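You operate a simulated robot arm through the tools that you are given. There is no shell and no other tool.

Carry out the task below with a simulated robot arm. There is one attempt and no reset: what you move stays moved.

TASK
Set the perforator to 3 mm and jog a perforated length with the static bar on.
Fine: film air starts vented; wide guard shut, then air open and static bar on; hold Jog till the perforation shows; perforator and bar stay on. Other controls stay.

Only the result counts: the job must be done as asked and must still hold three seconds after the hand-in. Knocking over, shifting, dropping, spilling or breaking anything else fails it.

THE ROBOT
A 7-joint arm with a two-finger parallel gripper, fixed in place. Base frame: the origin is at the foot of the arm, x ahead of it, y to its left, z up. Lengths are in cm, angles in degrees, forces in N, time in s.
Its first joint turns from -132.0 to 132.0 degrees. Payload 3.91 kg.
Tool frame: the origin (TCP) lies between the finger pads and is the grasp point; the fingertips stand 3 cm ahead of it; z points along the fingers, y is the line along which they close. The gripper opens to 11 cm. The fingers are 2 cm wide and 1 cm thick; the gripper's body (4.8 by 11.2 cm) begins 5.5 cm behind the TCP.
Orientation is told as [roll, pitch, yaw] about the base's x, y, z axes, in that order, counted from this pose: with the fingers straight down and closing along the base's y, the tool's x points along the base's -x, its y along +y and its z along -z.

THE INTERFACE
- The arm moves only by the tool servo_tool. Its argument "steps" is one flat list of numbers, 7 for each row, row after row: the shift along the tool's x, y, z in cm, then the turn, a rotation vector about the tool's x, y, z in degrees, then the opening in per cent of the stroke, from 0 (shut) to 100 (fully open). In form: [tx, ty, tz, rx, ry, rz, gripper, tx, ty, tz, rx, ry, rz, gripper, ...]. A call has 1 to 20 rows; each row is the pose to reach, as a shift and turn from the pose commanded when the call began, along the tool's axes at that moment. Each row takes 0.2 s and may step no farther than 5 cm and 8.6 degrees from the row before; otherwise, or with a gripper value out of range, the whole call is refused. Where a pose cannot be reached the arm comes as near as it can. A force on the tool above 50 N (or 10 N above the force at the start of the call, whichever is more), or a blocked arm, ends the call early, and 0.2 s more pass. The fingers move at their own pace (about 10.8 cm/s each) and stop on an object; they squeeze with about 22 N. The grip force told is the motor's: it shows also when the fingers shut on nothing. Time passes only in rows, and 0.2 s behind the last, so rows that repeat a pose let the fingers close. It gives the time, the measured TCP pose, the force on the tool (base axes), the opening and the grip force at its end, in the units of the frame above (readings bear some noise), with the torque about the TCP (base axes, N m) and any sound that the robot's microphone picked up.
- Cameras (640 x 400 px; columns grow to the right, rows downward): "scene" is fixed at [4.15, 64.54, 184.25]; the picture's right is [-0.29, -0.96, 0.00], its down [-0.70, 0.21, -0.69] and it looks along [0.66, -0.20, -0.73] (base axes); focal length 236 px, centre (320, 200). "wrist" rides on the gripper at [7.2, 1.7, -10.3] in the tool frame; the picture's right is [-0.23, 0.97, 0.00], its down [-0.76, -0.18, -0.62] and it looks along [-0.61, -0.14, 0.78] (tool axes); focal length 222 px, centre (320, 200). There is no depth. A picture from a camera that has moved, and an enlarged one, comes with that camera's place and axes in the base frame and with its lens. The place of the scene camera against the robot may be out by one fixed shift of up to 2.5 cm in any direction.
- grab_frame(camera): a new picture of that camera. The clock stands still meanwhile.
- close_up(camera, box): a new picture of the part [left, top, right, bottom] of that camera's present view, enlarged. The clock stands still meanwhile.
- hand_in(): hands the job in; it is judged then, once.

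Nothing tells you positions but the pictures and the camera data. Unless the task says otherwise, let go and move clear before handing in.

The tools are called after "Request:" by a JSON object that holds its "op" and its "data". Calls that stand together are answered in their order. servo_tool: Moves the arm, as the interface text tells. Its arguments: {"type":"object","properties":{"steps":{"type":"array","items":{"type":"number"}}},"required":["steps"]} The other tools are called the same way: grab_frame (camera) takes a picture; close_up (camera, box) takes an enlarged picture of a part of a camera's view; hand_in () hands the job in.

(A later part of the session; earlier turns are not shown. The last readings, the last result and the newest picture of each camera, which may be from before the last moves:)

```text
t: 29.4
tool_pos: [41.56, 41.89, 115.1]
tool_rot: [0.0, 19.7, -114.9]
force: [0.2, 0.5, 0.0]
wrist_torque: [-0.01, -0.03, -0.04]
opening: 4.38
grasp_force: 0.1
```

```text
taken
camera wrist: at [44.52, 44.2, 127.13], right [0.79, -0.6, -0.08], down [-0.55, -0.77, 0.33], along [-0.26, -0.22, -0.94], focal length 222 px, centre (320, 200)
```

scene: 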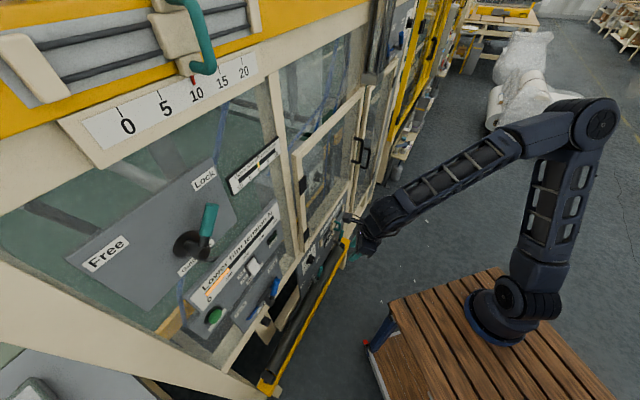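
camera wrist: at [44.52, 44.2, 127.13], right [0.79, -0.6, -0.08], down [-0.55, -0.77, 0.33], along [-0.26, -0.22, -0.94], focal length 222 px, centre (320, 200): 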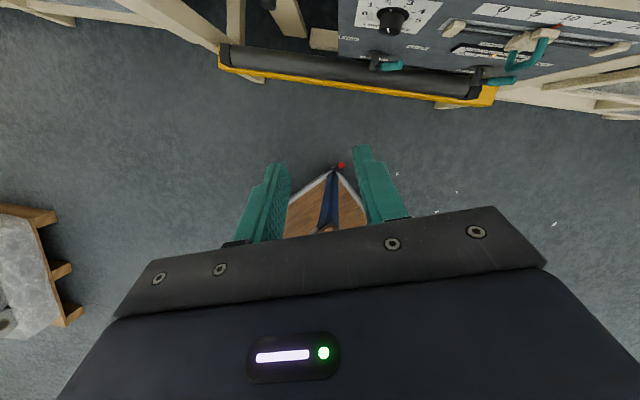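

The posture looks good now: the upper arm leans forward-right, away from the joint limit. I'll move back to the right and raise the pitch toward the handle.

Request:
{"op": "servo_tool", "data": {"steps": [-1.7, 4.12, -0.99, -2.37, 3.94, 3.29, 40, -3.4, 8.24, -1.99, -4.75, 7.88, 6.58, 40, -5.1, 12.36, -2.98, -7.12, 11.8, 9.87, 40, -6.8, 16.48, -3.98, -9.5, 15.75, 13.15, 40, -8.5, 20.6, -4.97, -11.9, 19.7, 16.4, 40, -10.2, 24.7, -5.96, -14.25, 23.6, 19.7, 40, -11.9, 28.85, -6.96, -16.6, 27.6, 23, 40, -13.58, 32.97, -7.95, -19, 31.5, 26.3, 40]}}

Request:
{"op": "grab_frame", "data": {"camera": "scene"}}

Request:
{"op": "grab_frame", "data": {"camera": "wrist"}}

```text
t: 31.2
tool_pos: [64.83, 14.03, 117.88]
tool_rot: [0.1, 52.1, -146.8]
force: [0.0, 0.6, -0.1]
wrist_torque: [-0.02, 0.01, -0.04]
opening: 4.43
grasp_force: 0.1
```

```text
taken
```

scene: 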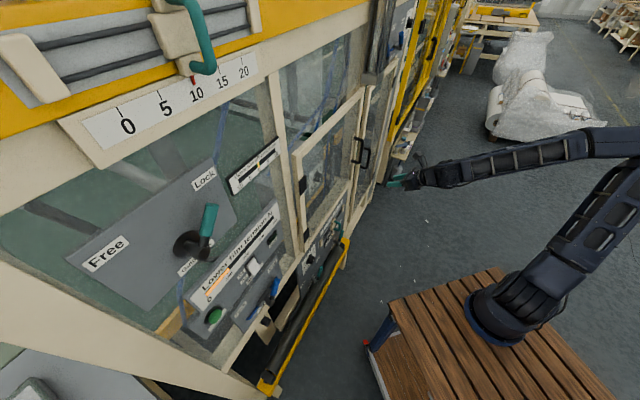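

```text
taken
camera wrist: at [62.75, 10.6, 129.93], right [0.42, -0.89, -0.18], down [-0.9, -0.38, -0.22], along [0.13, 0.25, -0.96], focal length 222 px, centre (320, 200)
```

wrist: 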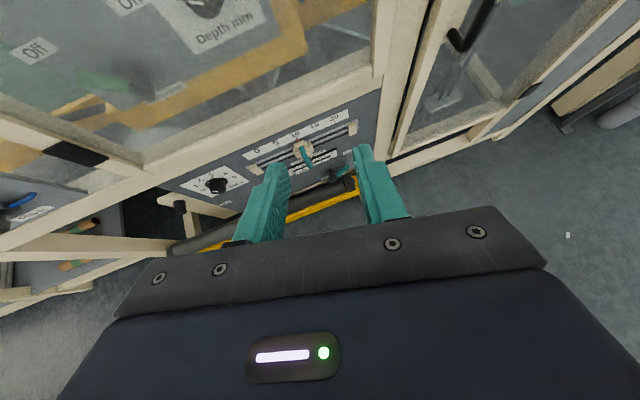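

Orientation is exact. I'll test the approach to the pre-grasp position in front of the handle in this posture.

Request:
{"op": "servo_tool", "data": {"steps": [2.57, 2.05, 2.85, 0, 5.75, 0, 40, 5.14, 4.1, 5.7, 0, 11.5, 0, 40, 7.7, 6.15, 8.54, 0, 17.25, 0, 40, 10.28, 8.2, 11.39, 0, 23, 0, 40]}}

Request:
{"op": "grab_frame", "data": {"camera": "scene"}}

Request:
{"op": "grab_frame", "data": {"camera": "wrist"}}

```text
t: 32.2
tool_pos: [82.34, 15.48, 119.26]
tool_rot: [0.1, 75.2, -146.7]
force: [0.1, 1.0, 0.7]
wrist_torque: [0.0, 0.03, -0.03]
opening: 4.39
grasp_force: 0.1
```

```text
taken
```

scene: 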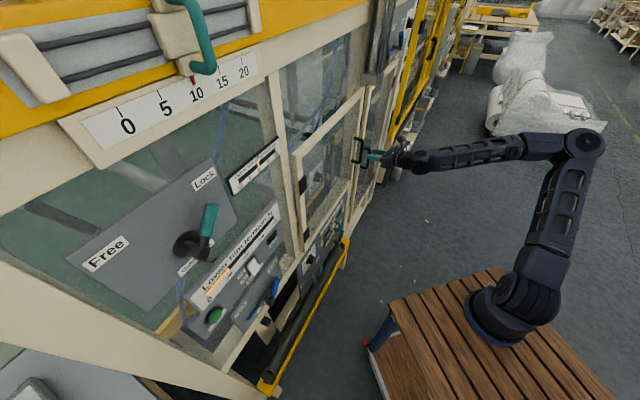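

```text
taken
camera wrist: at [76.32, 9.61, 128.88], right [0.48, -0.85, -0.22], down [-0.76, -0.29, -0.58], along [0.43, 0.45, -0.79], focal length 222 px, centre (320, 200)
```

wrist: 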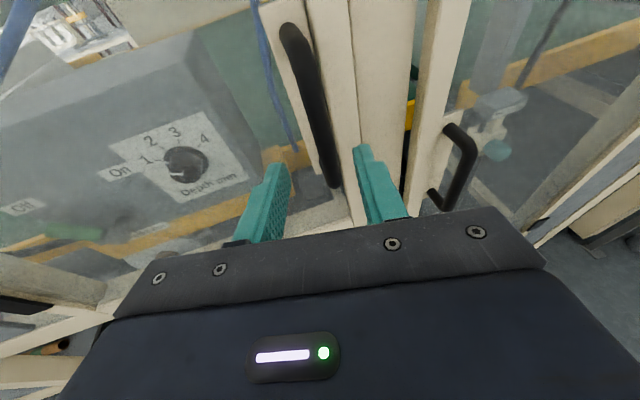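

No limit now. The handle bar is straight ahead, about 8.7 cm in front of the grasp point. I'll advance 5 cm and look again.

Request:
{"op": "servo_tool", "data": {"steps": [0.2, 0, 2, 0, 0, 0, 40, 0.5, 0, 3.5, 0, 0, 0, 40, 0.6, 0, 5, 0, 0, 0, 40]}}

Request:
{"op": "grab_frame", "data": {"camera": "wrist"}}

```text
t: 33.0
tool_pos: [86.43, 18.17, 118.46]
tool_rot: [-0.1, 75.1, -146.9]
force: [0.3, 0.9, -0.4]
wrist_torque: [0.0, 0.0, 0.01]
opening: 4.38
grasp_force: 0.1
```

```text
taken
camera wrist: at [80.54, 12.29, 128.0], right [0.48, -0.85, -0.22], down [-0.77, -0.29, -0.58], along [0.42, 0.45, -0.79], focal length 222 px, centre (320, 200)
```

wrist: 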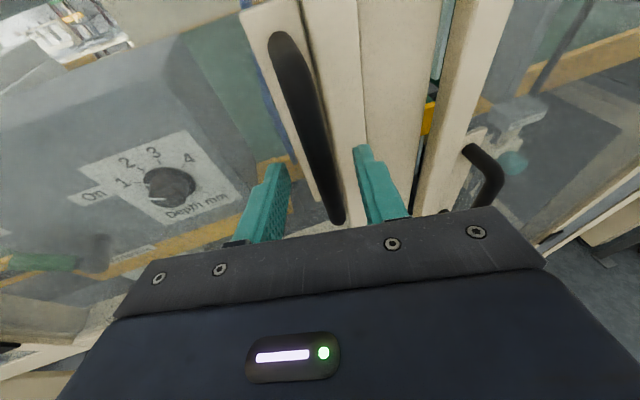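

The bar is centred between the fingers. I'll advance another 2.4 cm and close on it.

Request:
{"op": "servo_tool", "data": {"steps": [0.3, 0, 1.2, 0, 0, 0, 40, 0.6, 0, 2.4, 0, 0, 0, 40, 0.6, 0, 2.4, 0, 0, 0, 0, 0.6, 0, 2.4, 0, 0, 0, 0, 0.6, 0, 2.4, 0, 0, 0, 0]}}

Request:
{"op": "grab_frame", "data": {"camera": "wrist"}}

```text
t: 34.2
tool_pos: [88.59, 19.37, 118.36]
tool_rot: [-0.1, 75.1, -147.1]
force: [12.2, -13.6, 5.7]
wrist_torque: [-0.12, 0.09, -0.08]
opening: 1.55
grasp_force: 45.3
```

```text
taken
camera wrist: at [82.73, 13.53, 127.93], right [0.48, -0.85, -0.22], down [-0.77, -0.28, -0.58], along [0.43, 0.45, -0.79], focal length 222 px, centre (320, 200)
```

wrist: 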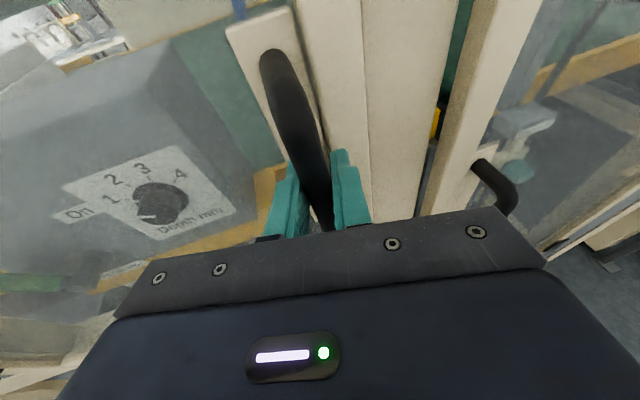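

I have the handle bar (opening 1.55 cm, firm grip). I'll start pulling along the door's arc, with the hinge about 47 cm to the left, and check that the guard gives.

Request:
{"op": "servo_tool", "data": {"steps": [-0.26, 0.14, -0.98, -0.6, 0, 0.16, 0, -0.52, 0.28, -1.96, -1.2, 0, 0.32, 0, -0.78, 0.38, -2.95, -1.8, 0, 0.48, 0, -1.05, 0.47, -3.93, -2.4, 0, 0.64, 0]}}

Request:
{"op": "grab_frame", "data": {"camera": "scene"}}

```text
t: 35.2
tool_pos: [85.44, 16.87, 118.21]
tool_rot: [0.0, 75.2, -149.5]
force: [18.7, -22.2, 20.5]
wrist_torque: [-0.08, 0.01, -0.02]
opening: 1.57
grasp_force: 44.9
```

```text
taken
```

scene: 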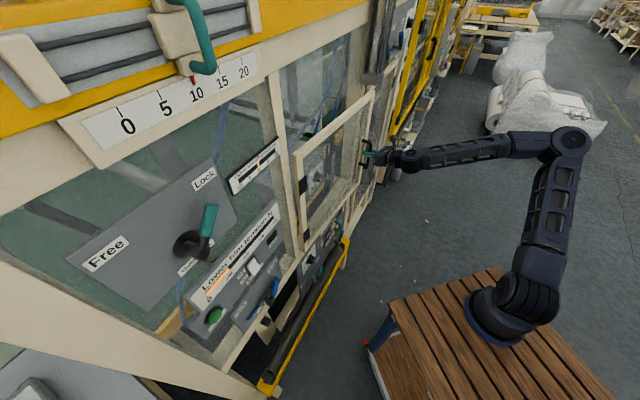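

The guard is opening with moderate force. I'll keep following the arc, with a small correction right and up to ease the side load.

Request:
{"op": "servo_tool", "data": {"steps": [-0.3, 0.55, -2.0, -1.21, 0, 0.32, 0, -0.75, 0.67, -4.03, -2.42, 0, 0.64, 0, -1.27, 0.66, -6.0, -3.63, 0, 0.96, 0, -1.8, 0.59, -7.98, -4.84, 0, 1.28, 0, -2.32, 0.4, -9.95, -6.05, 0, 1.6, 0, -2.84, 0.16, -11.91, -7.26, 0, 1.92, 0]}}

Request:
{"op": "grab_frame", "data": {"camera": "scene"}}

```text
t: 36.3
tool_pos: [77.5, 12.03, 118.33]
tool_rot: [-0.1, 74.8, -154.6]
force: [-3.6, 7.9, -8.2]
wrist_torque: [0.04, -0.31, -0.31]
opening: 1.6
grasp_force: 44.8
stopped in row 5: the force on the tool passed its limit at 52 N (the readings are from after the stop); the commanded pose is now the measured one
```

```text
taken
```

scene: 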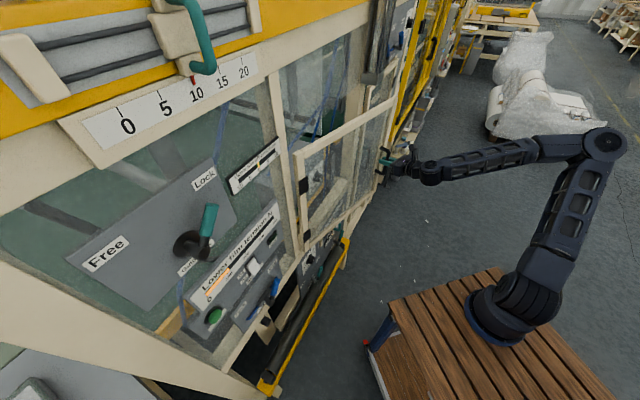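

The fitted points put the hinge near (57.3, 55.8) with a radius of about 48 cm. I'll continue the pull on that corrected arc.

Request:
{"op": "servo_tool", "data": {"steps": [-0.55, -0.06, -2.01, -1.21, 0, 0.33, 0, -1.1, -0.2, -4.04, -2.42, 0, 0.66, 0, -1.65, -0.42, -6.05, -3.63, 0, 0.99, 0, -2.19, -0.74, -8.05, -4.84, 0, 1.32, 0, -2.73, -1.15, -10.06, -6.05, 0, 1.65, 0, -3.27, -1.64, -12.03, -7.26, 0, 1.98, 0]}}

Request:
{"op": "grab_frame", "data": {"camera": "scene"}}

```text
t: 37.7
tool_pos: [65.42, 8.23, 118.4]
tool_rot: [0.0, 74.8, -161.9]
force: [-6.5, 40.1, -29.3]
wrist_torque: [-0.11, -0.27, -0.18]
opening: 1.57
grasp_force: 44.9
```

```text
taken
```

scene: 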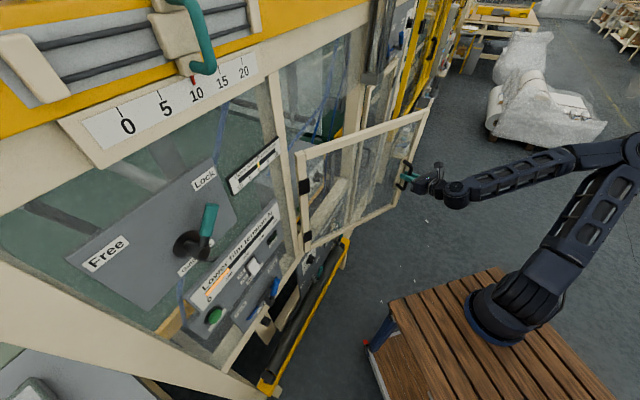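

The guard is open about 31°, and pulling further would bring the wrist too close to the base. I'll release the bar and back off, then push the guard open from its inner side.

Request:
{"op": "servo_tool", "data": {"steps": [0, 0, 0, 0, 0, 0, 50, 0, 0, 0, 0, 0, 0, 50, 0, 0, -2, 0, -3, 0, 50, 0, 0, -4, 0, -6, 0, 50, 0, 0, -5.5, 0, -10, 0, 50]}}

Request:
{"op": "grab_frame", "data": {"camera": "wrist"}}

Request:
{"op": "grab_frame", "data": {"camera": "scene"}}

```text
t: 38.9
tool_pos: [60.8, 6.7, 120.02]
tool_rot: [-0.2, 64.8, -162.2]
force: [0.3, -0.5, 0.7]
wrist_torque: [0.01, -0.02, -0.02]
opening: 5.5
grasp_force: 0.0
out of reach, approached as far as the arm can: row 4
```

```text
taken
camera wrist: at [55.28, 3.11, 130.93], right [0.21, -0.96, -0.21], down [-0.9, -0.1, -0.42], along [0.38, 0.27, -0.88], focal length 222 px, centre (320, 200)
```

wrist: 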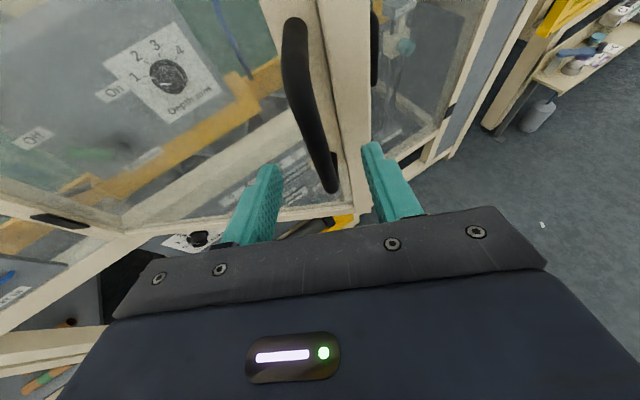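

```text
taken
```

scene: 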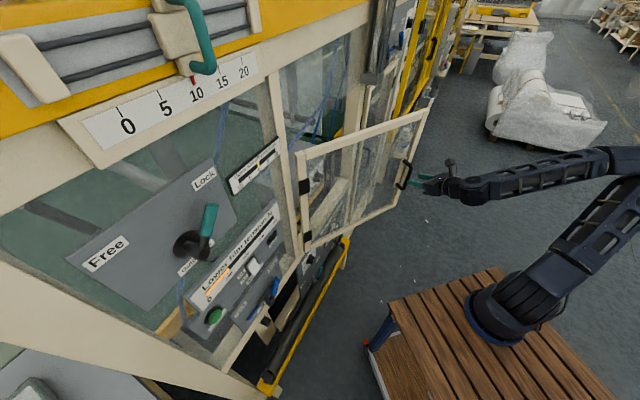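

The bar is released and the guard stays where I left it. Now I'll go around its free edge on the right, turning the tool to point left and closing the fingers.

Request:
{"op": "servo_tool", "data": {"steps": [-0.13, 4.28, -1.46, 5.95, -2.5, -3.82, 0, -0.27, 8.57, -2.92, 11.9, -5, -7.64, 0, 0.21, 13.31, -3.09, 17.85, -7.5, -11.46, 0, 1.96, 16.9, -0.54, 23.8, -10, -15.3, 0, 3.66, 19.24, 3.06, 29.75, -12.5, -19.1, 0, 5.48, 20.6, 6.93, 35.7, -15, -22.9, 0]}}

Request:
{"op": "grab_frame", "data": {"camera": "scene"}}

Request:
{"op": "grab_frame", "data": {"camera": "wrist"}}

```text
t: 40.3
tool_pos: [75.12, -10.5, 121.77]
tool_rot: [-0.5, 49.4, -120.1]
force: [0.1, -1.2, 0.1]
wrist_torque: [-0.04, -0.03, -0.04]
opening: 0.0
grasp_force: 22.0
```

```text
taken
```

scene: 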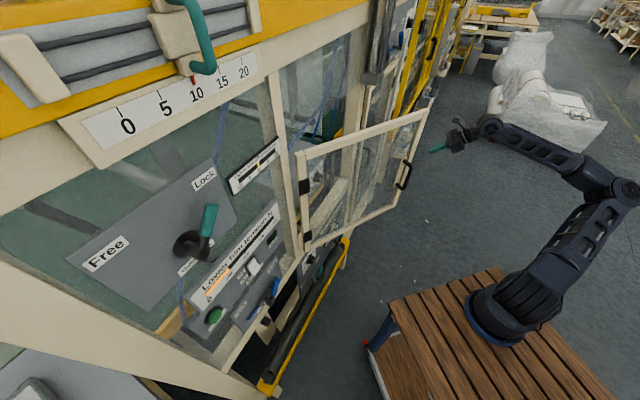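

```text
taken
camera wrist: at [74.99, -14.02, 133.98], right [0.77, -0.61, -0.18], down [-0.64, -0.75, -0.17], along [-0.03, 0.24, -0.97], focal length 222 px, centre (320, 200)
```

wrist: 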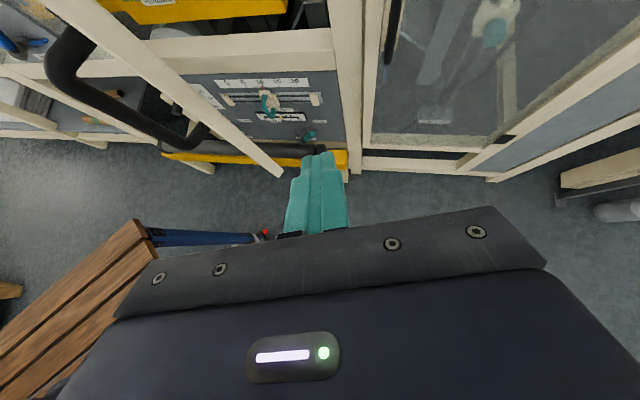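

The tool is to the right of the guard's free edge. I'll move forward and left into the gap behind the guard, aiming the fingers further left.

Request:
{"op": "servo_tool", "data": {"steps": [2.8, -0.53, 4.04, 4.35, -2.85, -4.55, 0, 5.6, -1.06, 8.08, 8.7, -5.7, -9.1, 0, 8.11, -2.0, 11.77, 13.05, -8.55, -13.65, 0, 10.38, -4.36, 15.17, 17.4, -11.4, -18.2, 0]}}

Request:
{"op": "grab_frame", "data": {"camera": "scene"}}

Request:
{"op": "grab_frame", "data": {"camera": "wrist"}}

```text
t: 41.3
tool_pos: [80.34, 7.66, 119.9]
tool_rot: [-0.4, 37.8, -94.9]
force: [0.6, -0.5, 0.8]
wrist_torque: [0.03, 0.0, 0.01]
opening: 0.01
grasp_force: 22.1
```

```text
taken
```

scene: 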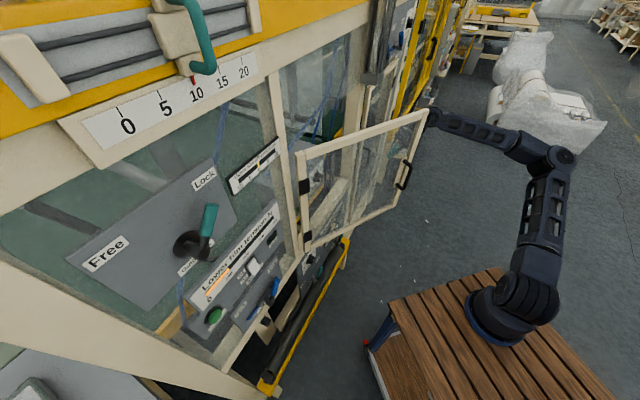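

```text
taken
camera wrist: at [82.09, 6.92, 132.51], right [0.96, -0.26, -0.14], down [-0.26, -0.97, 0.03], along [-0.15, 0.01, -0.99], focal length 222 px, centre (320, 200)
```

wrist: 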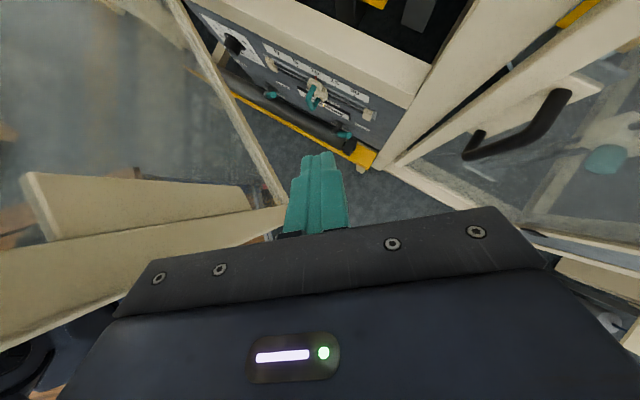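

The gripper is inside, just behind the guard. I'll push it open gently by moving left and back along the arc.

Request:
{"op": "servo_tool", "data": {"steps": [0.67, -2.47, 0.52, 1.23, 0, -1.58, 0, 1.33, -4.93, 1.03, 2.45, 0, -3.16, 0, 2.0, -7.4, 1.55, 3.68, 0, -4.74, 0, 2.66, -9.86, 2.07, 4.9, 0, -6.32, 0, 3.33, -12.3, 2.58, 6.13, 0, -7.9, 0, 3.99, -14.79, 3.1, 7.36, 0, -9.48, 0]}}

Request:
{"op": "grab_frame", "data": {"camera": "scene"}}

Request:
{"op": "grab_frame", "data": {"camera": "wrist"}}

```text
t: 42.7
tool_pos: [65.92, 13.94, 119.94]
tool_rot: [-0.4, 37.8, -82.9]
force: [0.9, -0.9, 0.2]
wrist_torque: [0.0, 0.0, -0.01]
opening: 0.0
grasp_force: 22.3
```

```text
taken
```

scene: 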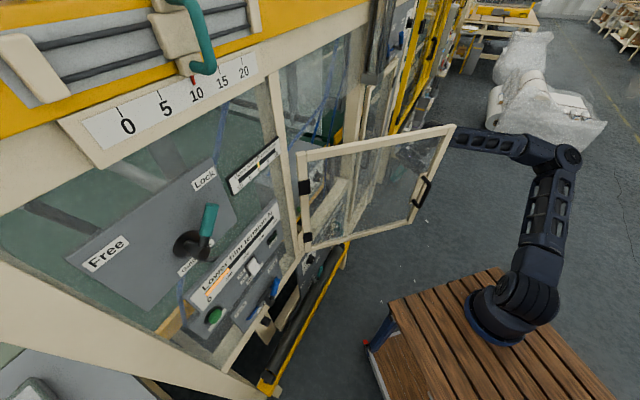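

```text
taken
camera wrist: at [67.75, 13.55, 132.48], right [0.99, -0.05, -0.14], down [-0.05, -1.0, 0.03], along [-0.15, -0.02, -0.99], focal length 222 px, centre (320, 200)
```

wrist: 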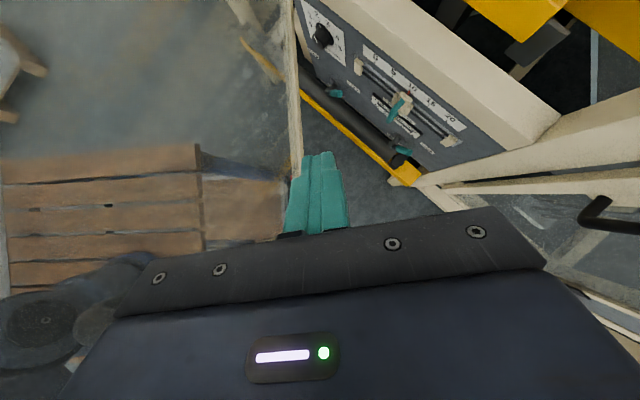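

The guard swings easily. I'll keep pushing it open.

Request:
{"op": "servo_tool", "data": {"steps": [1.78, -2.74, 1.38, 1.84, 0, -2.37, 0, 3.57, -5.48, 2.77, 3.68, 0, -4.74, 0, 5.62, -7.78, 4.36, 5.52, 0, -7.1, 0, 7.95, -9.63, 6.17, 7.36, 0, -9.5, 0, 10.29, -11.48, 7.98, 9.2, 0, -11.85, 0, 12.67, -13.12, 9.83, 11.0, 0, -14.2, 0, 15.14, -14.74, 11.75, 12.9, 0, -16.6, 0, 17.69, -16.36, 13.72, 14.7, 0, -19, 0]}}

Request:
{"op": "grab_frame", "data": {"camera": "scene"}}

Request:
{"op": "grab_frame", "data": {"camera": "wrist"}}

```text
t: 44.5
tool_pos: [46.8, 33.99, 120.04]
tool_rot: [-0.2, 38.1, -58.9]
force: [0.7, -0.8, -0.5]
wrist_torque: [0.01, 0.03, 0.0]
opening: 0.0
grasp_force: 22.5
```

```text
taken
```

scene: 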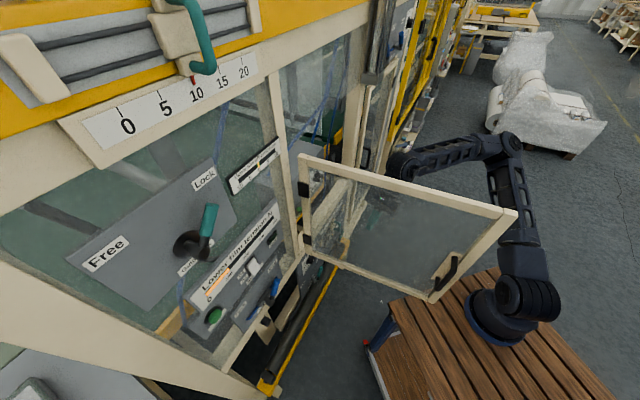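

```text
taken
camera wrist: at [48.67, 34.37, 132.62], right [0.92, 0.35, -0.14], down [0.36, -0.93, 0.02], along [-0.13, -0.07, -0.99], focal length 222 px, centre (320, 200)
```

wrist: 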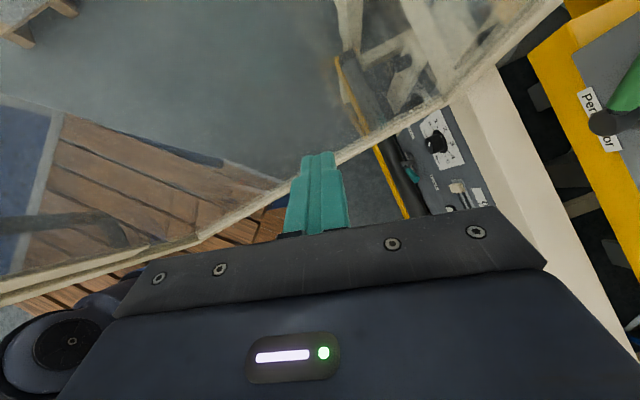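

The guard is open about 80°. A bit more pushing will take it past 105°, clear of the work area.

Request:
{"op": "servo_tool", "data": {"steps": [2.28, -0.94, 1.79, 1.85, 0, -2.36, 0, 4.56, -1.88, 3.58, 3.7, 0, -4.7, 0, 6.84, -2.82, 5.37, 5.5, 0, -7.1, 0, 9.12, -3.76, 7.16, 7.4, 0, -9.4, 0, 11.4, -4.7, 8.95, 9.2, 0, -11.8, 0]}}

Request:
{"op": "grab_frame", "data": {"camera": "scene"}}

Request:
{"op": "grab_frame", "data": {"camera": "wrist"}}

```text
t: 45.5
tool_pos: [39.58, 40.34, 119.98]
tool_rot: [-0.4, 37.6, -49.2]
force: [9.1, -25.9, 7.8]
wrist_torque: [-0.29, -0.09, 0.05]
opening: 0.0
grasp_force: 22.2
stopped in row 4: the force on the tool passed its limit at 101 N (the readings are from after the stop); the commanded pose is now the measured one
```

```text
taken
```

scene: 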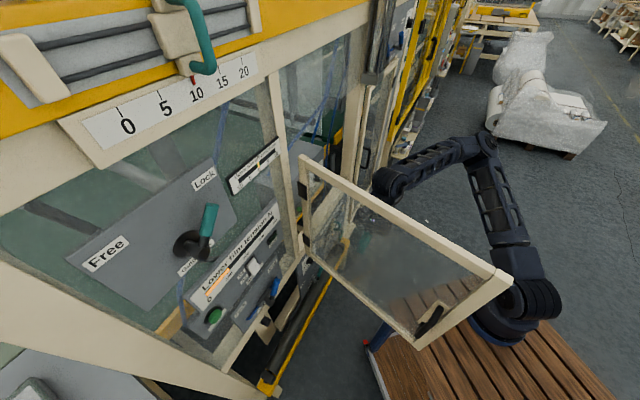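

```text
taken
camera wrist: at [41.27, 41.02, 132.5], right [0.85, 0.5, -0.14], down [0.51, -0.86, 0.03], along [-0.11, -0.1, -0.99], focal length 222 px, centre (320, 200)
```

wrist: 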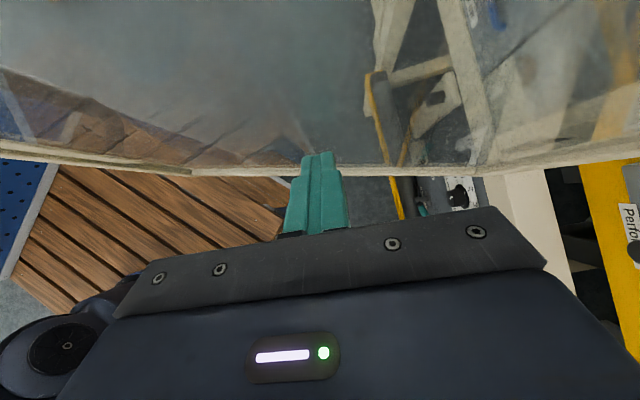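

The guard met its stop at about 100° open. I'm backing off right away and turning toward the perforator panel for a clear look.

Request:
{"op": "servo_tool", "data": {"steps": [-1.34, 0.46, -1.26, 0, 0, 0, 0, -2.68, 0.93, -2.53, -4.77, 0, 6.19, 0, -4.03, 1.39, -3.79, -9.54, 0, 12.4, 0, -5.37, 1.85, -5.05, -14.3, 0, 18.6, 0, -6.71, 2.32, -6.3, -19.1, 0, 24.8, 0, -8.05, 2.78, -7.58, -23.9, 0, 31, 0, -9.4, 3.24, -8.84, -28.6, 0, 37.1, 0, -10.7, 3.7, -10.1, -33.4, 0, 43.3, 0, -12.1, 4.17, -11.4, -38.2, 0, 49.5, 0, -13.4, 4.63, -12.6, -42.9, 0, 55.7, 0, -14.76, 5.09, -13.89, -47.7, 0, 61.9, 0, -14.76, 5.09, -13.89, -52.5, 0, 68.1, 0]}}

Request:
{"op": "grab_frame", "data": {"camera": "scene"}}

Request:
{"op": "grab_frame", "data": {"camera": "wrist"}}

```text
t: 48.0
tool_pos: [56.68, 28.43, 121.79]
tool_rot: [-0.1, 37.4, -135.1]
force: [0.6, -1.2, 0.6]
wrist_torque: [0.03, 0.0, 0.02]
opening: 0.0
grasp_force: 21.6
```

```text
taken
```

scene: 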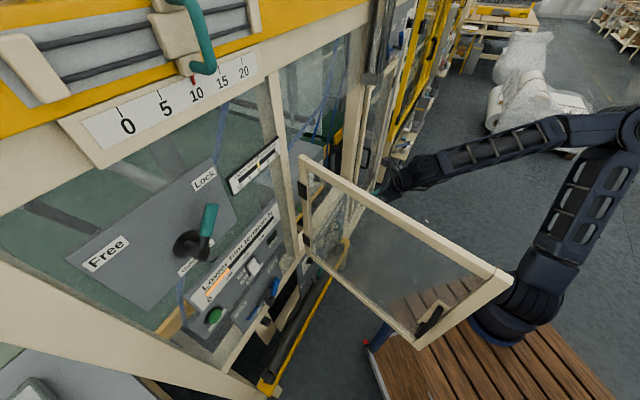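

```text
taken
camera wrist: at [57.49, 26.94, 134.45], right [0.56, -0.82, -0.14], down [-0.82, -0.57, 0.03], along [-0.11, 0.1, -0.99], focal length 222 px, centre (320, 200)
```

wrist: 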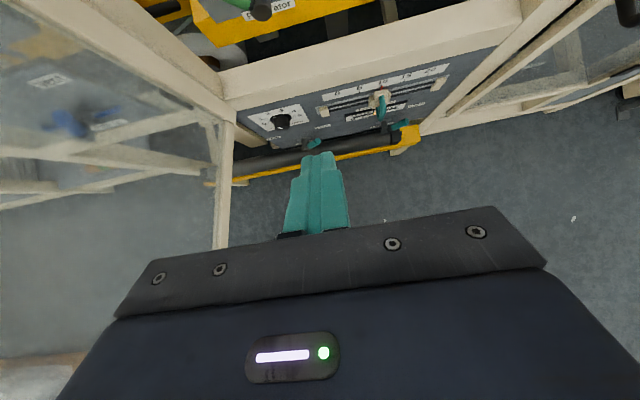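

The guard is staying open. I'll pitch the tool up and move in slightly for a direct view of the depth knob and the perforator lever.

Request:
{"op": "servo_tool", "data": {"steps": [1.52, 0, 0.7, 0, 7.17, 0, 0, 3.05, 0, 1.4, 0, 14.3, 0, 0, 4.57, 0, 2.1, 0, 21.5, 0, 0, 6.1, 0, 2.8, 0, 28.7, 0, 0, 7.6, 0, 3.5, 0, 35.8, 0, 0, 9.14, -0.09, 4.22, 0, 43, 0, 0]}}

Request:
{"op": "grab_frame", "data": {"camera": "wrist"}}

Request:
{"op": "close_up", "data": {"camera": "wrist", "box": [160, 0, 480, 200]}}

```text
t: 49.5
tool_pos: [63.46, 35.58, 124.07]
tool_rot: [-0.6, 80.4, -135.4]
force: [-0.8, 0.2, 0.5]
wrist_torque: [-0.03, -0.01, -0.02]
opening: 0.0
grasp_force: 21.8
```

```text
taken
camera wrist: at [58.27, 28.03, 132.89], right [0.66, -0.71, -0.23], down [-0.65, -0.4, -0.65], along [0.37, 0.58, -0.73], focal length 222 px, centre (320, 200)
```

wrist: 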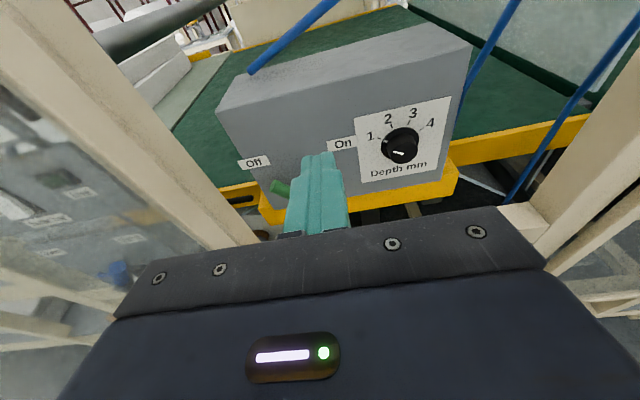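

```text
2.00 times, centred on (320, 100) of wrist
camera zoom: at [58.27, 28.03, 132.89], right [0.66, -0.71, -0.23], down [-0.65, -0.4, -0.65], along [0.37, 0.58, -0.73], focal length 444 px, centre (320, 400)
```

zoom: 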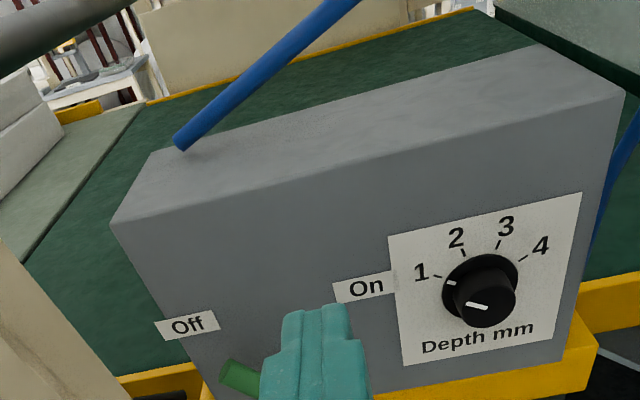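

This is a clear view: the depth dial reads 1, with marks 1 to 4 running clockwise about 40° apart, and the box normal is at azimuth 45°. I'll slide right, in front of the knob, so the lever comes into view too.

Request:
{"op": "servo_tool", "data": {"steps": [0, 3, 0, 0, 0, 0, 0, 0, 6, 0, 0, 0, 0, 0, -1, 9, 0, 0, 0, 0, 0, -2, 12, 0, 0, 0, 0, 0]}}

Request:
{"op": "grab_frame", "data": {"camera": "wrist"}}

Request:
{"op": "close_up", "data": {"camera": "wrist", "box": [120, 40, 440, 240]}}

```text
t: 50.5
tool_pos: [71.69, 26.77, 121.96]
tool_rot: [-0.3, 80.4, -135.1]
force: [0.9, 1.2, 0.0]
wrist_torque: [0.0, 0.01, -0.03]
opening: 0.0
grasp_force: 22.0
```

```text
taken
camera wrist: at [66.61, 19.29, 130.89], right [0.66, -0.71, -0.22], down [-0.65, -0.4, -0.65], along [0.37, 0.57, -0.73], focal length 222 px, centre (320, 200)
```

wrist: 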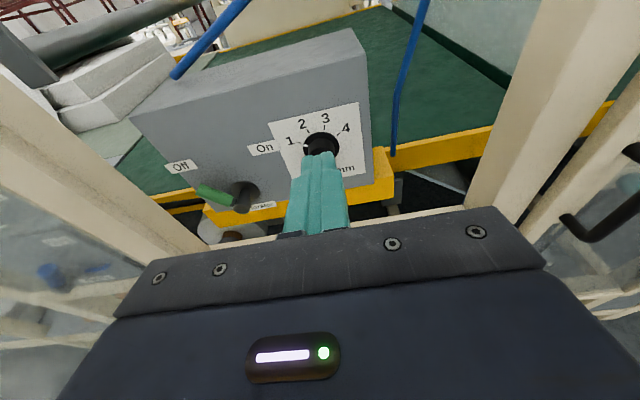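

```text
2.00 times, centred on (280, 140) of wrist
camera zoom: at [66.61, 19.29, 130.89], right [0.66, -0.71, -0.22], down [-0.65, -0.4, -0.65], along [0.37, 0.57, -0.73], focal length 444 px, centre (400, 320)
```

zoom: 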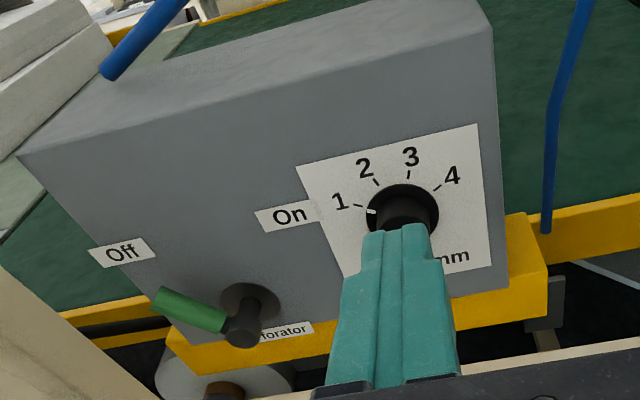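

The lever at lower left has its green handle pointing at Off. The knob axis is near l = 30, z = 111, with the panel face at about m = 91. I'll line the tool up horizontally on the knob axis with the fingers open.

Request:
{"op": "servo_tool", "data": {"steps": [-2.4, -0.42, 2.5, 0, 2.4, 0, 65, -4.8, -0.85, 5.0, 0, 4.8, 0, 65, -7.2, -1.27, 7.5, 0, 7.2, 0, 65, -9.55, -1.7, 10.08, 0, 9.6, 0, 65]}}

Request:
{"op": "grab_frame", "data": {"camera": "wrist"}}

Request:
{"op": "close_up", "data": {"camera": "wrist", "box": [200, 40, 440, 190]}}

```text
t: 51.5
tool_pos: [76.41, 34.04, 110.95]
tool_rot: [-162.7, 90.1, 62.5]
force: [-0.7, 0.7, 0.3]
wrist_torque: [-0.04, -0.01, -0.05]
opening: 7.17
grasp_force: 0.1
```

```text
taken
camera wrist: at [70.31, 25.51, 118.21], right [0.69, -0.69, -0.23], down [-0.57, -0.32, -0.76], along [0.45, 0.65, -0.61], focal length 222 px, centre (320, 200)
```

wrist: 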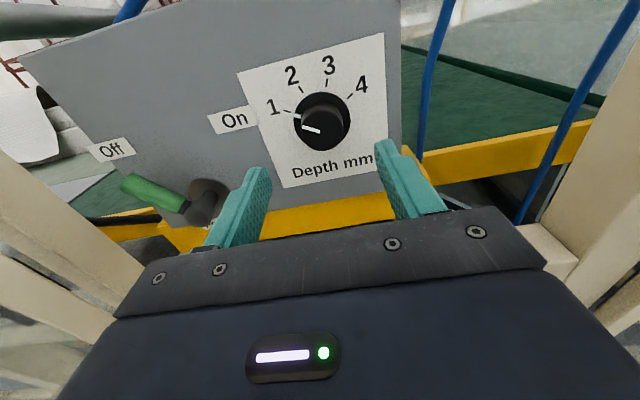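

```text
2.67 times, centred on (320, 115) of wrist
camera zoom: at [70.31, 25.51, 118.21], right [0.69, -0.69, -0.23], down [-0.57, -0.32, -0.76], along [0.45, 0.65, -0.61], focal length 592 px, centre (320, 427)
```

zoom: 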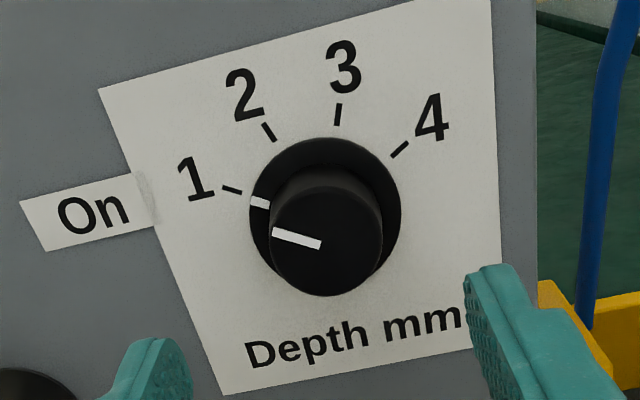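

The tool is well aligned and the pointer is at 1, with 3 about 80–84° clockwise. I'll pre-roll the gripper -80° so that turning the knob brings the wrist back to a known-good roll.

Request:
{"op": "servo_tool", "data": {"steps": [-0.1, 0.03, 0, 0, 0, -8, 65, -0.2, 0.06, 0, 0, 0, -16, 65, -0.3, 0.09, 0, 0, 0, -24, 65, -0.4, 0.12, 0, 0, 0, -32, 65, -0.45, 0.14, 0, 0, 0, -40, 65, -0.45, 0.14, 0, 0, 0, -48, 65, -0.45, 0.14, 0, 0, 0, -56, 65, -0.45, 0.14, 0, 0, 0, -64, 65, -0.45, 0.14, 0, 0, 0, -72, 65, -0.45, 0.14, 0, 0, 0, -80, 65]}}

Request:
{"op": "grab_frame", "data": {"camera": "wrist"}}

Request:
{"op": "grab_frame", "data": {"camera": "scene"}}

```text
t: 53.6
tool_pos: [76.45, 33.87, 110.47]
tool_rot: [89.9, 10.0, -44.9]
force: [0.6, -0.1, 0.1]
wrist_torque: [0.01, -0.04, 0.01]
opening: 7.15
grasp_force: 0.1
```

```text
taken
camera wrist: at [64.38, 31.43, 113.38], right [0.28, -0.28, 0.92], down [0.07, -0.95, -0.31], along [0.96, 0.15, -0.25], focal length 222 px, centre (320, 200)
```

wrist: 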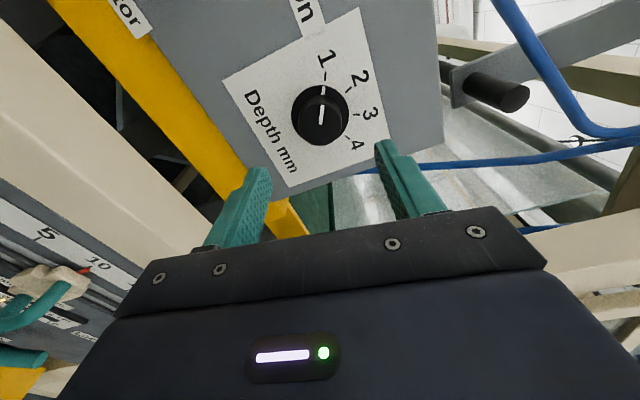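

```text
taken
```

scene: 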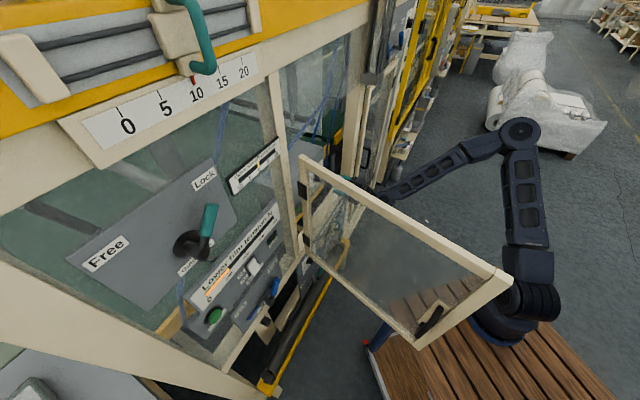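

Request:
{"op": "close_up", "data": {"camera": "wrist", "box": [240, 40, 400, 140]}}

```text
4.00 times, centred on (320, 90) of wrist
camera zoom: at [64.38, 31.43, 113.38], right [0.28, -0.28, 0.92], down [0.07, -0.95, -0.31], along [0.96, 0.15, -0.25], focal length 888 px, centre (320, 640)
```

zoom: 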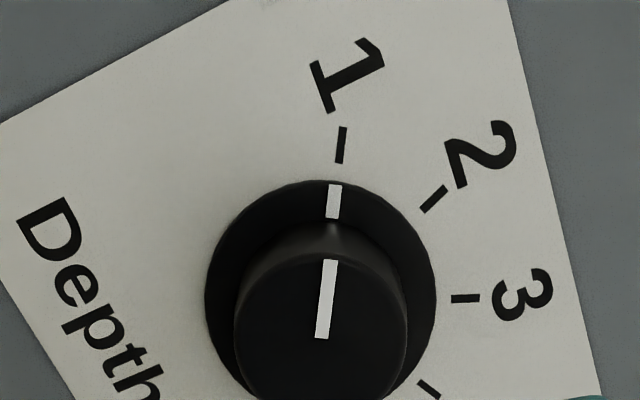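

The knob cap is centred on the tool axis, about 4 cm across with its face at m ≈ 88.3. I'll advance 8.8 cm so the fingers overlap the cap.

Request:
{"op": "servo_tool", "data": {"steps": [0, 0, 3, 0, 0, 0, 65, 0, 0, 5.5, 0, 0, 0, 65, 0, 0, 7.5, 0, 0, 0, 65, 0, 0, 8.8, 0, 0, 0, 65]}}

Request:
{"op": "grab_frame", "data": {"camera": "wrist"}}

```text
t: 54.6
tool_pos: [82.75, 40.24, 110.41]
tool_rot: [90.1, 10.1, -44.9]
force: [-0.5, 0.3, 0.1]
wrist_torque: [-0.02, 0.0, 0.0]
opening: 7.15
grasp_force: 0.1
```

```text
taken
camera wrist: at [70.57, 37.7, 113.44], right [0.28, -0.28, 0.92], down [0.07, -0.95, -0.31], along [0.96, 0.15, -0.25], focal length 222 px, centre (320, 200)
```

wrist: 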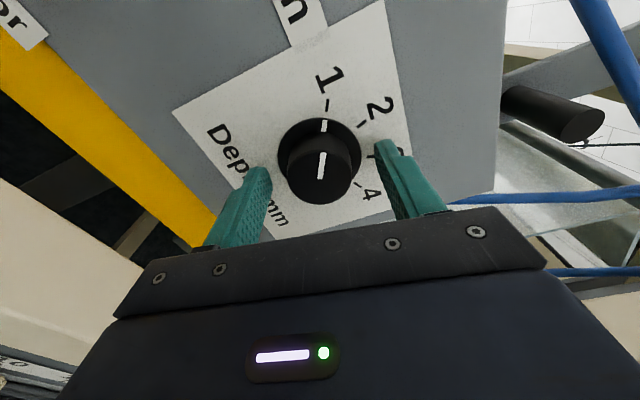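

The cap is between the fingers, so I'll close on it.

Request:
{"op": "servo_tool", "data": {"steps": [0, 0, 0, 0, 0, 0, 30, 0, 0, 0, 0, 0, 0, 30, 0, 0, 0, 0, 0, 0, 30]}}

Request:
{"op": "grab_frame", "data": {"camera": "wrist"}}

```text
t: 55.5
tool_pos: [82.7, 40.12, 110.56]
tool_rot: [89.8, 10.1, -44.9]
force: [1.5, 2.9, -2.4]
wrist_torque: [-0.1, 0.05, -0.06]
opening: 4.11
grasp_force: 45.4
```

```text
taken
camera wrist: at [70.57, 37.7, 113.42], right [0.28, -0.28, 0.92], down [0.07, -0.95, -0.31], along [0.96, 0.15, -0.25], focal length 222 px, centre (320, 200)
```

wrist: 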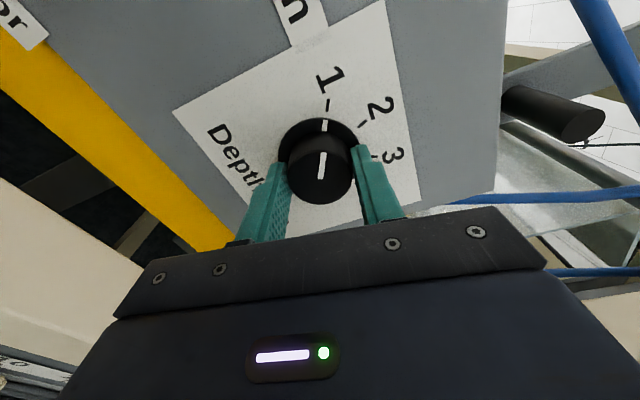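

I have a centred grip on the cap with small forces. I'll turn clockwise, first by 40°.

Request:
{"op": "servo_tool", "data": {"steps": [0, 0, 0, 0, 0, 8, 30, 0, 0, 0, 0, 0, 16, 30, 0, 0, 0, 0, 0, 24, 30, 0, 0, 0, 0, 0, 32, 30, 0, 0, 0, 0, 0, 40, 30]}}

Request:
{"op": "grab_frame", "data": {"camera": "wrist"}}

```text
t: 56.6
tool_pos: [82.62, 40.21, 110.55]
tool_rot: [89.9, 50.3, -45.2]
force: [3.7, 4.4, -1.2]
wrist_torque: [0.4, -0.47, 0.29]
opening: 4.1
grasp_force: 44.6
```

```text
taken
camera wrist: at [73.04, 35.23, 117.12], right [0.63, -0.63, 0.45], down [-0.19, -0.69, -0.7], along [0.75, 0.36, -0.56], focal length 222 px, centre (320, 200)
```

wrist: 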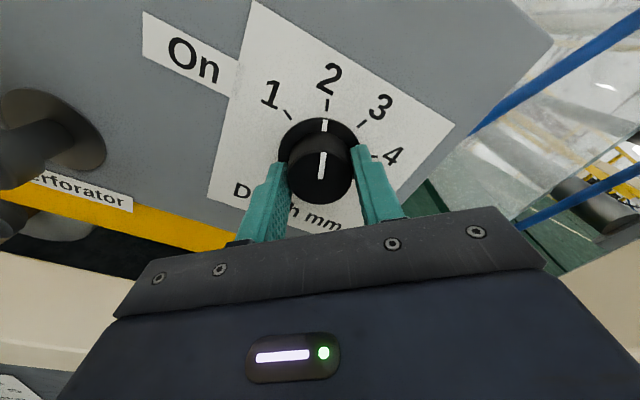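

The knob follows and the pointer is at about 2. I'll turn another 40°.

Request:
{"op": "servo_tool", "data": {"steps": [0, 0, 0, 0, 0, 8, 30, 0, 0, 0, 0, 0, 16, 30, 0, 0, 0, 0, 0, 24, 30, 0, 0, 0, 0, 0, 32, 30, 0, 0, 0, 0, 0, 40, 30]}}

Request:
{"op": "close_up", "data": {"camera": "wrist", "box": [240, 60, 400, 160]}}

```text
t: 57.9
tool_pos: [82.63, 40.33, 110.48]
tool_rot: [-77.0, 89.7, 148.1]
force: [3.7, 9.4, 1.5]
wrist_torque: [0.73, -0.74, 0.21]
opening: 4.09
grasp_force: 45.2
```

```text
4.00 times, centred on (320, 110) of wrist
camera zoom: at [76.61, 31.66, 117.71], right [0.69, -0.69, -0.23], down [-0.57, -0.32, -0.76], along [0.45, 0.66, -0.61], focal length 888 px, centre (320, 560)
```

zoom: 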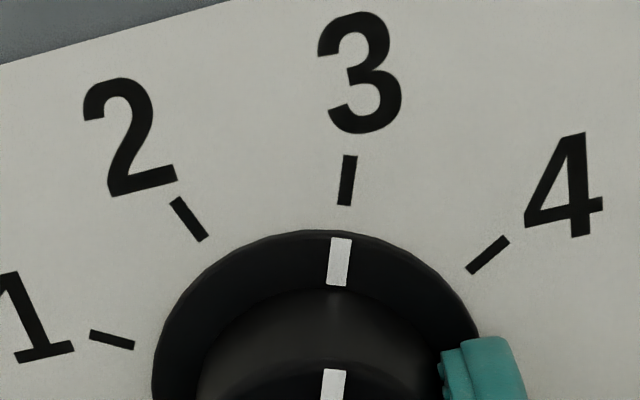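

The pointer is very close to 3. I'll release the cap and check where the knob settles.

Request:
{"op": "servo_tool", "data": {"steps": [0, 0, 0, 0, 0, 0, 60, 0, 0, 0, 0, 0, 0, 60, 0, 0, -1.5, 0, 0, 0, 60, 0, 0, -3.5, 0, 0, 0, 60]}}

Request:
{"op": "close_up", "data": {"camera": "wrist", "box": [240, 60, 400, 160]}}

Request:
{"op": "grab_frame", "data": {"camera": "wrist"}}

```text
t: 58.9
tool_pos: [80.18, 37.56, 110.41]
tool_rot: [-54.9, 90.0, 170.1]
force: [-0.7, -0.2, -0.6]
wrist_torque: [0.01, 0.0, 0.0]
opening: 6.59
grasp_force: 0.1
```

```text
4.00 times, centred on (320, 110) of wrist
camera zoom: at [74.17, 29.08, 117.72], right [0.69, -0.69, -0.23], down [-0.57, -0.32, -0.76], along [0.45, 0.65, -0.61], focal length 888 px, centre (320, 560)
```

zoom: 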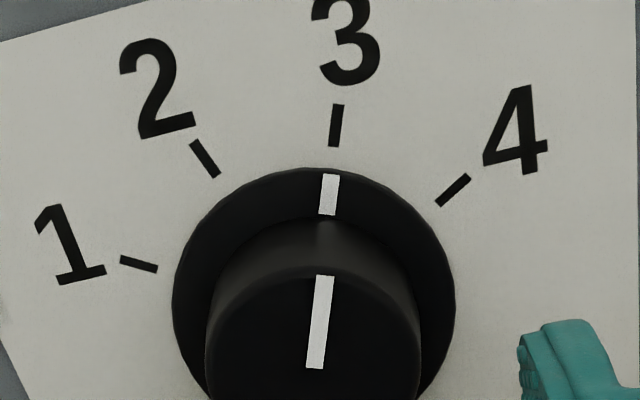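

```text
taken
camera wrist: at [74.17, 29.08, 117.72], right [0.69, -0.69, -0.23], down [-0.57, -0.32, -0.76], along [0.45, 0.65, -0.61], focal length 222 px, centre (320, 200)
```

wrist: 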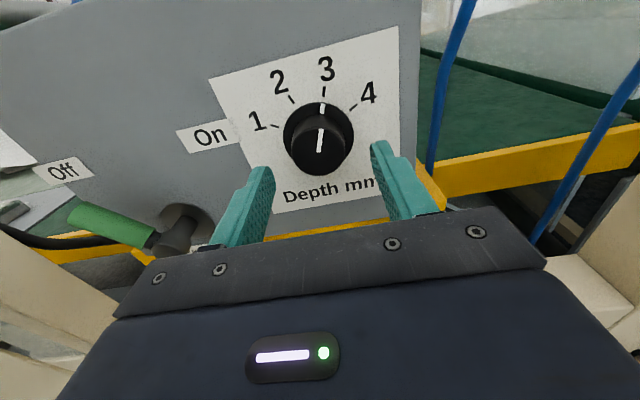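

The pointer sits on 3, within about a degree. Next is the perforator lever to the left, so I'll back off and move in front of it to locate the handle precisely.

Request:
{"op": "servo_tool", "data": {"steps": [0.5, 0, -3.5, 0, 0, 0, 60, 1, -2, -7.3, 0, 0, 0, 60, 1.6, -6, -7.3, 0, 0, 0, 60, 2.3, -10.5, -7.3, 0, 0, 0, 60, 3.6, -14, -7.3, 0, 0, 0, 60, 3.6, -16.1, -7.3, 0, 0, 0, 60]}}

Request:
{"op": "grab_frame", "data": {"camera": "wrist"}}

Request:
{"op": "close_up", "data": {"camera": "wrist", "box": [200, 60, 440, 210]}}

Request:
{"op": "grab_frame", "data": {"camera": "scene"}}

```text
t: 60.2
tool_pos: [63.65, 43.94, 114.2]
tool_rot: [-66.0, 89.9, 159.1]
force: [0.9, -0.3, 0.2]
wrist_torque: [0.0, -0.02, 0.02]
opening: 6.59
grasp_force: 0.1
```

```text
taken
camera wrist: at [57.61, 35.38, 121.42], right [0.69, -0.69, -0.23], down [-0.57, -0.32, -0.76], along [0.45, 0.65, -0.61], focal length 222 px, centre (320, 200)
```

wrist: 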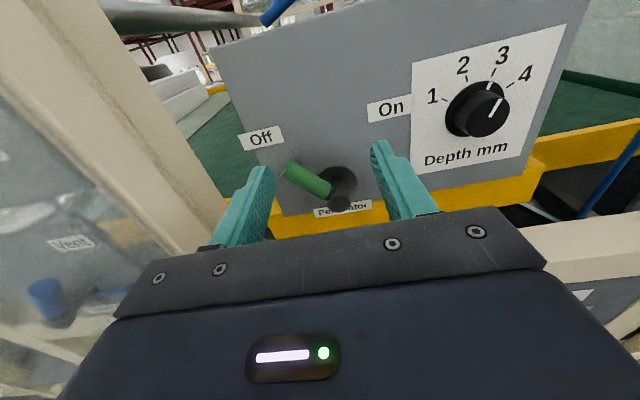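

```text
2.67 times, centred on (320, 135) of wrist
camera zoom: at [57.61, 35.38, 121.42], right [0.69, -0.69, -0.23], down [-0.57, -0.32, -0.76], along [0.45, 0.65, -0.61], focal length 592 px, centre (320, 373)
```

zoom: 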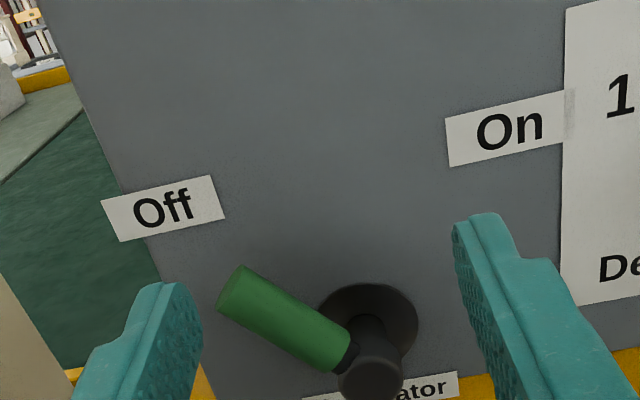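

```text
taken
```

scene: 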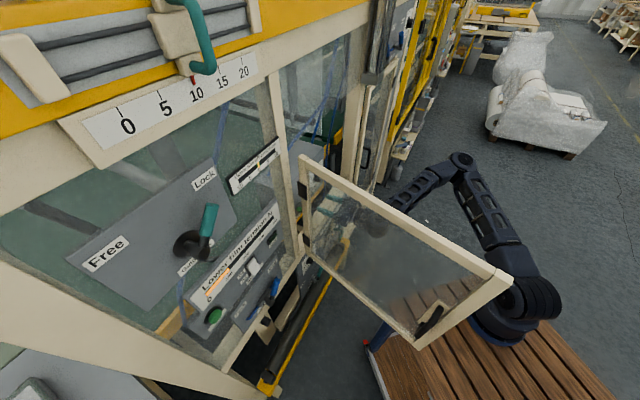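

The handle pivots near l = 14, z = 103.8, with its tip up-left at about 130°, toward Off. I'll straddle the green handle with the open fingers, yawed slightly to stay clear of the open guard.

Request:
{"op": "servo_tool", "data": {"steps": [-2.2, -1, 0.5, 2.7, 0, 0, 55, -4.4, -2.2, 1.5, 5.4, 0, 0, 55, -6.6, -3.14, 2.5, 8, 0, 0, 55, -6.6, -3.14, 5, 8, 0, 0, 55]}}

Request:
{"op": "grab_frame", "data": {"camera": "wrist"}}

```text
t: 61.2
tool_pos: [64.88, 49.48, 107.46]
tool_rot: [-60.2, 89.9, 172.9]
force: [-0.2, 0.3, -0.6]
wrist_torque: [-0.01, 0.0, -0.03]
opening: 6.04
grasp_force: 0.1
```

```text
taken
camera wrist: at [60.09, 40.31, 114.72], right [0.78, -0.58, -0.23], down [-0.52, -0.39, -0.76], along [0.36, 0.71, -0.61], focal length 222 px, centre (320, 200)
```

wrist: 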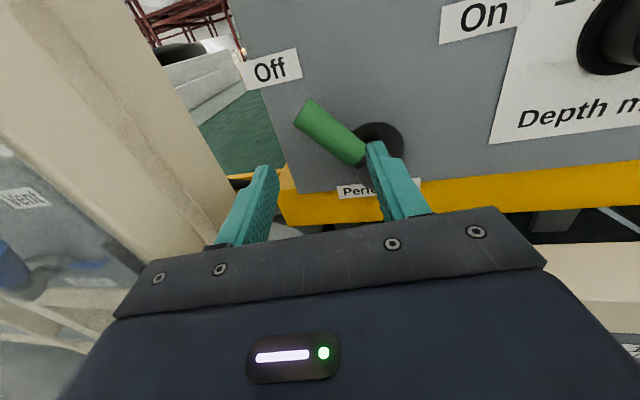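

The handle lies between the fingers as planned. I'll advance so they straddle it.

Request:
{"op": "servo_tool", "data": {"steps": [0, 0.28, 2, 0, 0, 0, 55, 0, 0.56, 4, 0, 0, 0, 55, 0, 0.81, 5.79, 0, 0, 0, 55]}}

Request:
{"op": "grab_frame", "data": {"camera": "wrist"}}

```text
t: 62.0
tool_pos: [69.0, 53.82, 107.51]
tool_rot: [-59.5, 90.0, 173.6]
force: [0.5, -0.4, -0.1]
wrist_torque: [0.03, 0.02, 0.0]
opening: 6.07
grasp_force: 0.2
```

```text
taken
camera wrist: at [64.21, 44.52, 114.71], right [0.78, -0.58, -0.23], down [-0.52, -0.39, -0.76], along [0.35, 0.71, -0.61], focal length 222 px, centre (320, 200)
```

wrist: 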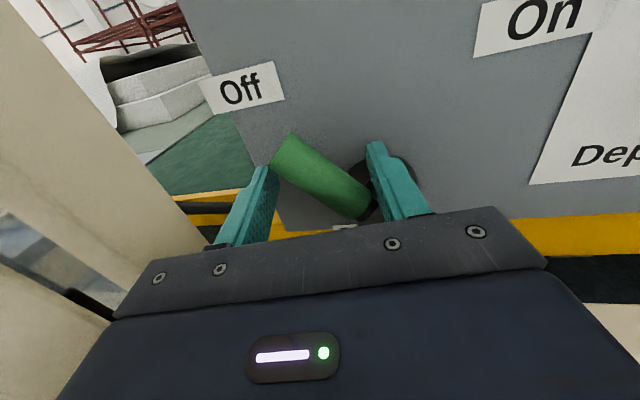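

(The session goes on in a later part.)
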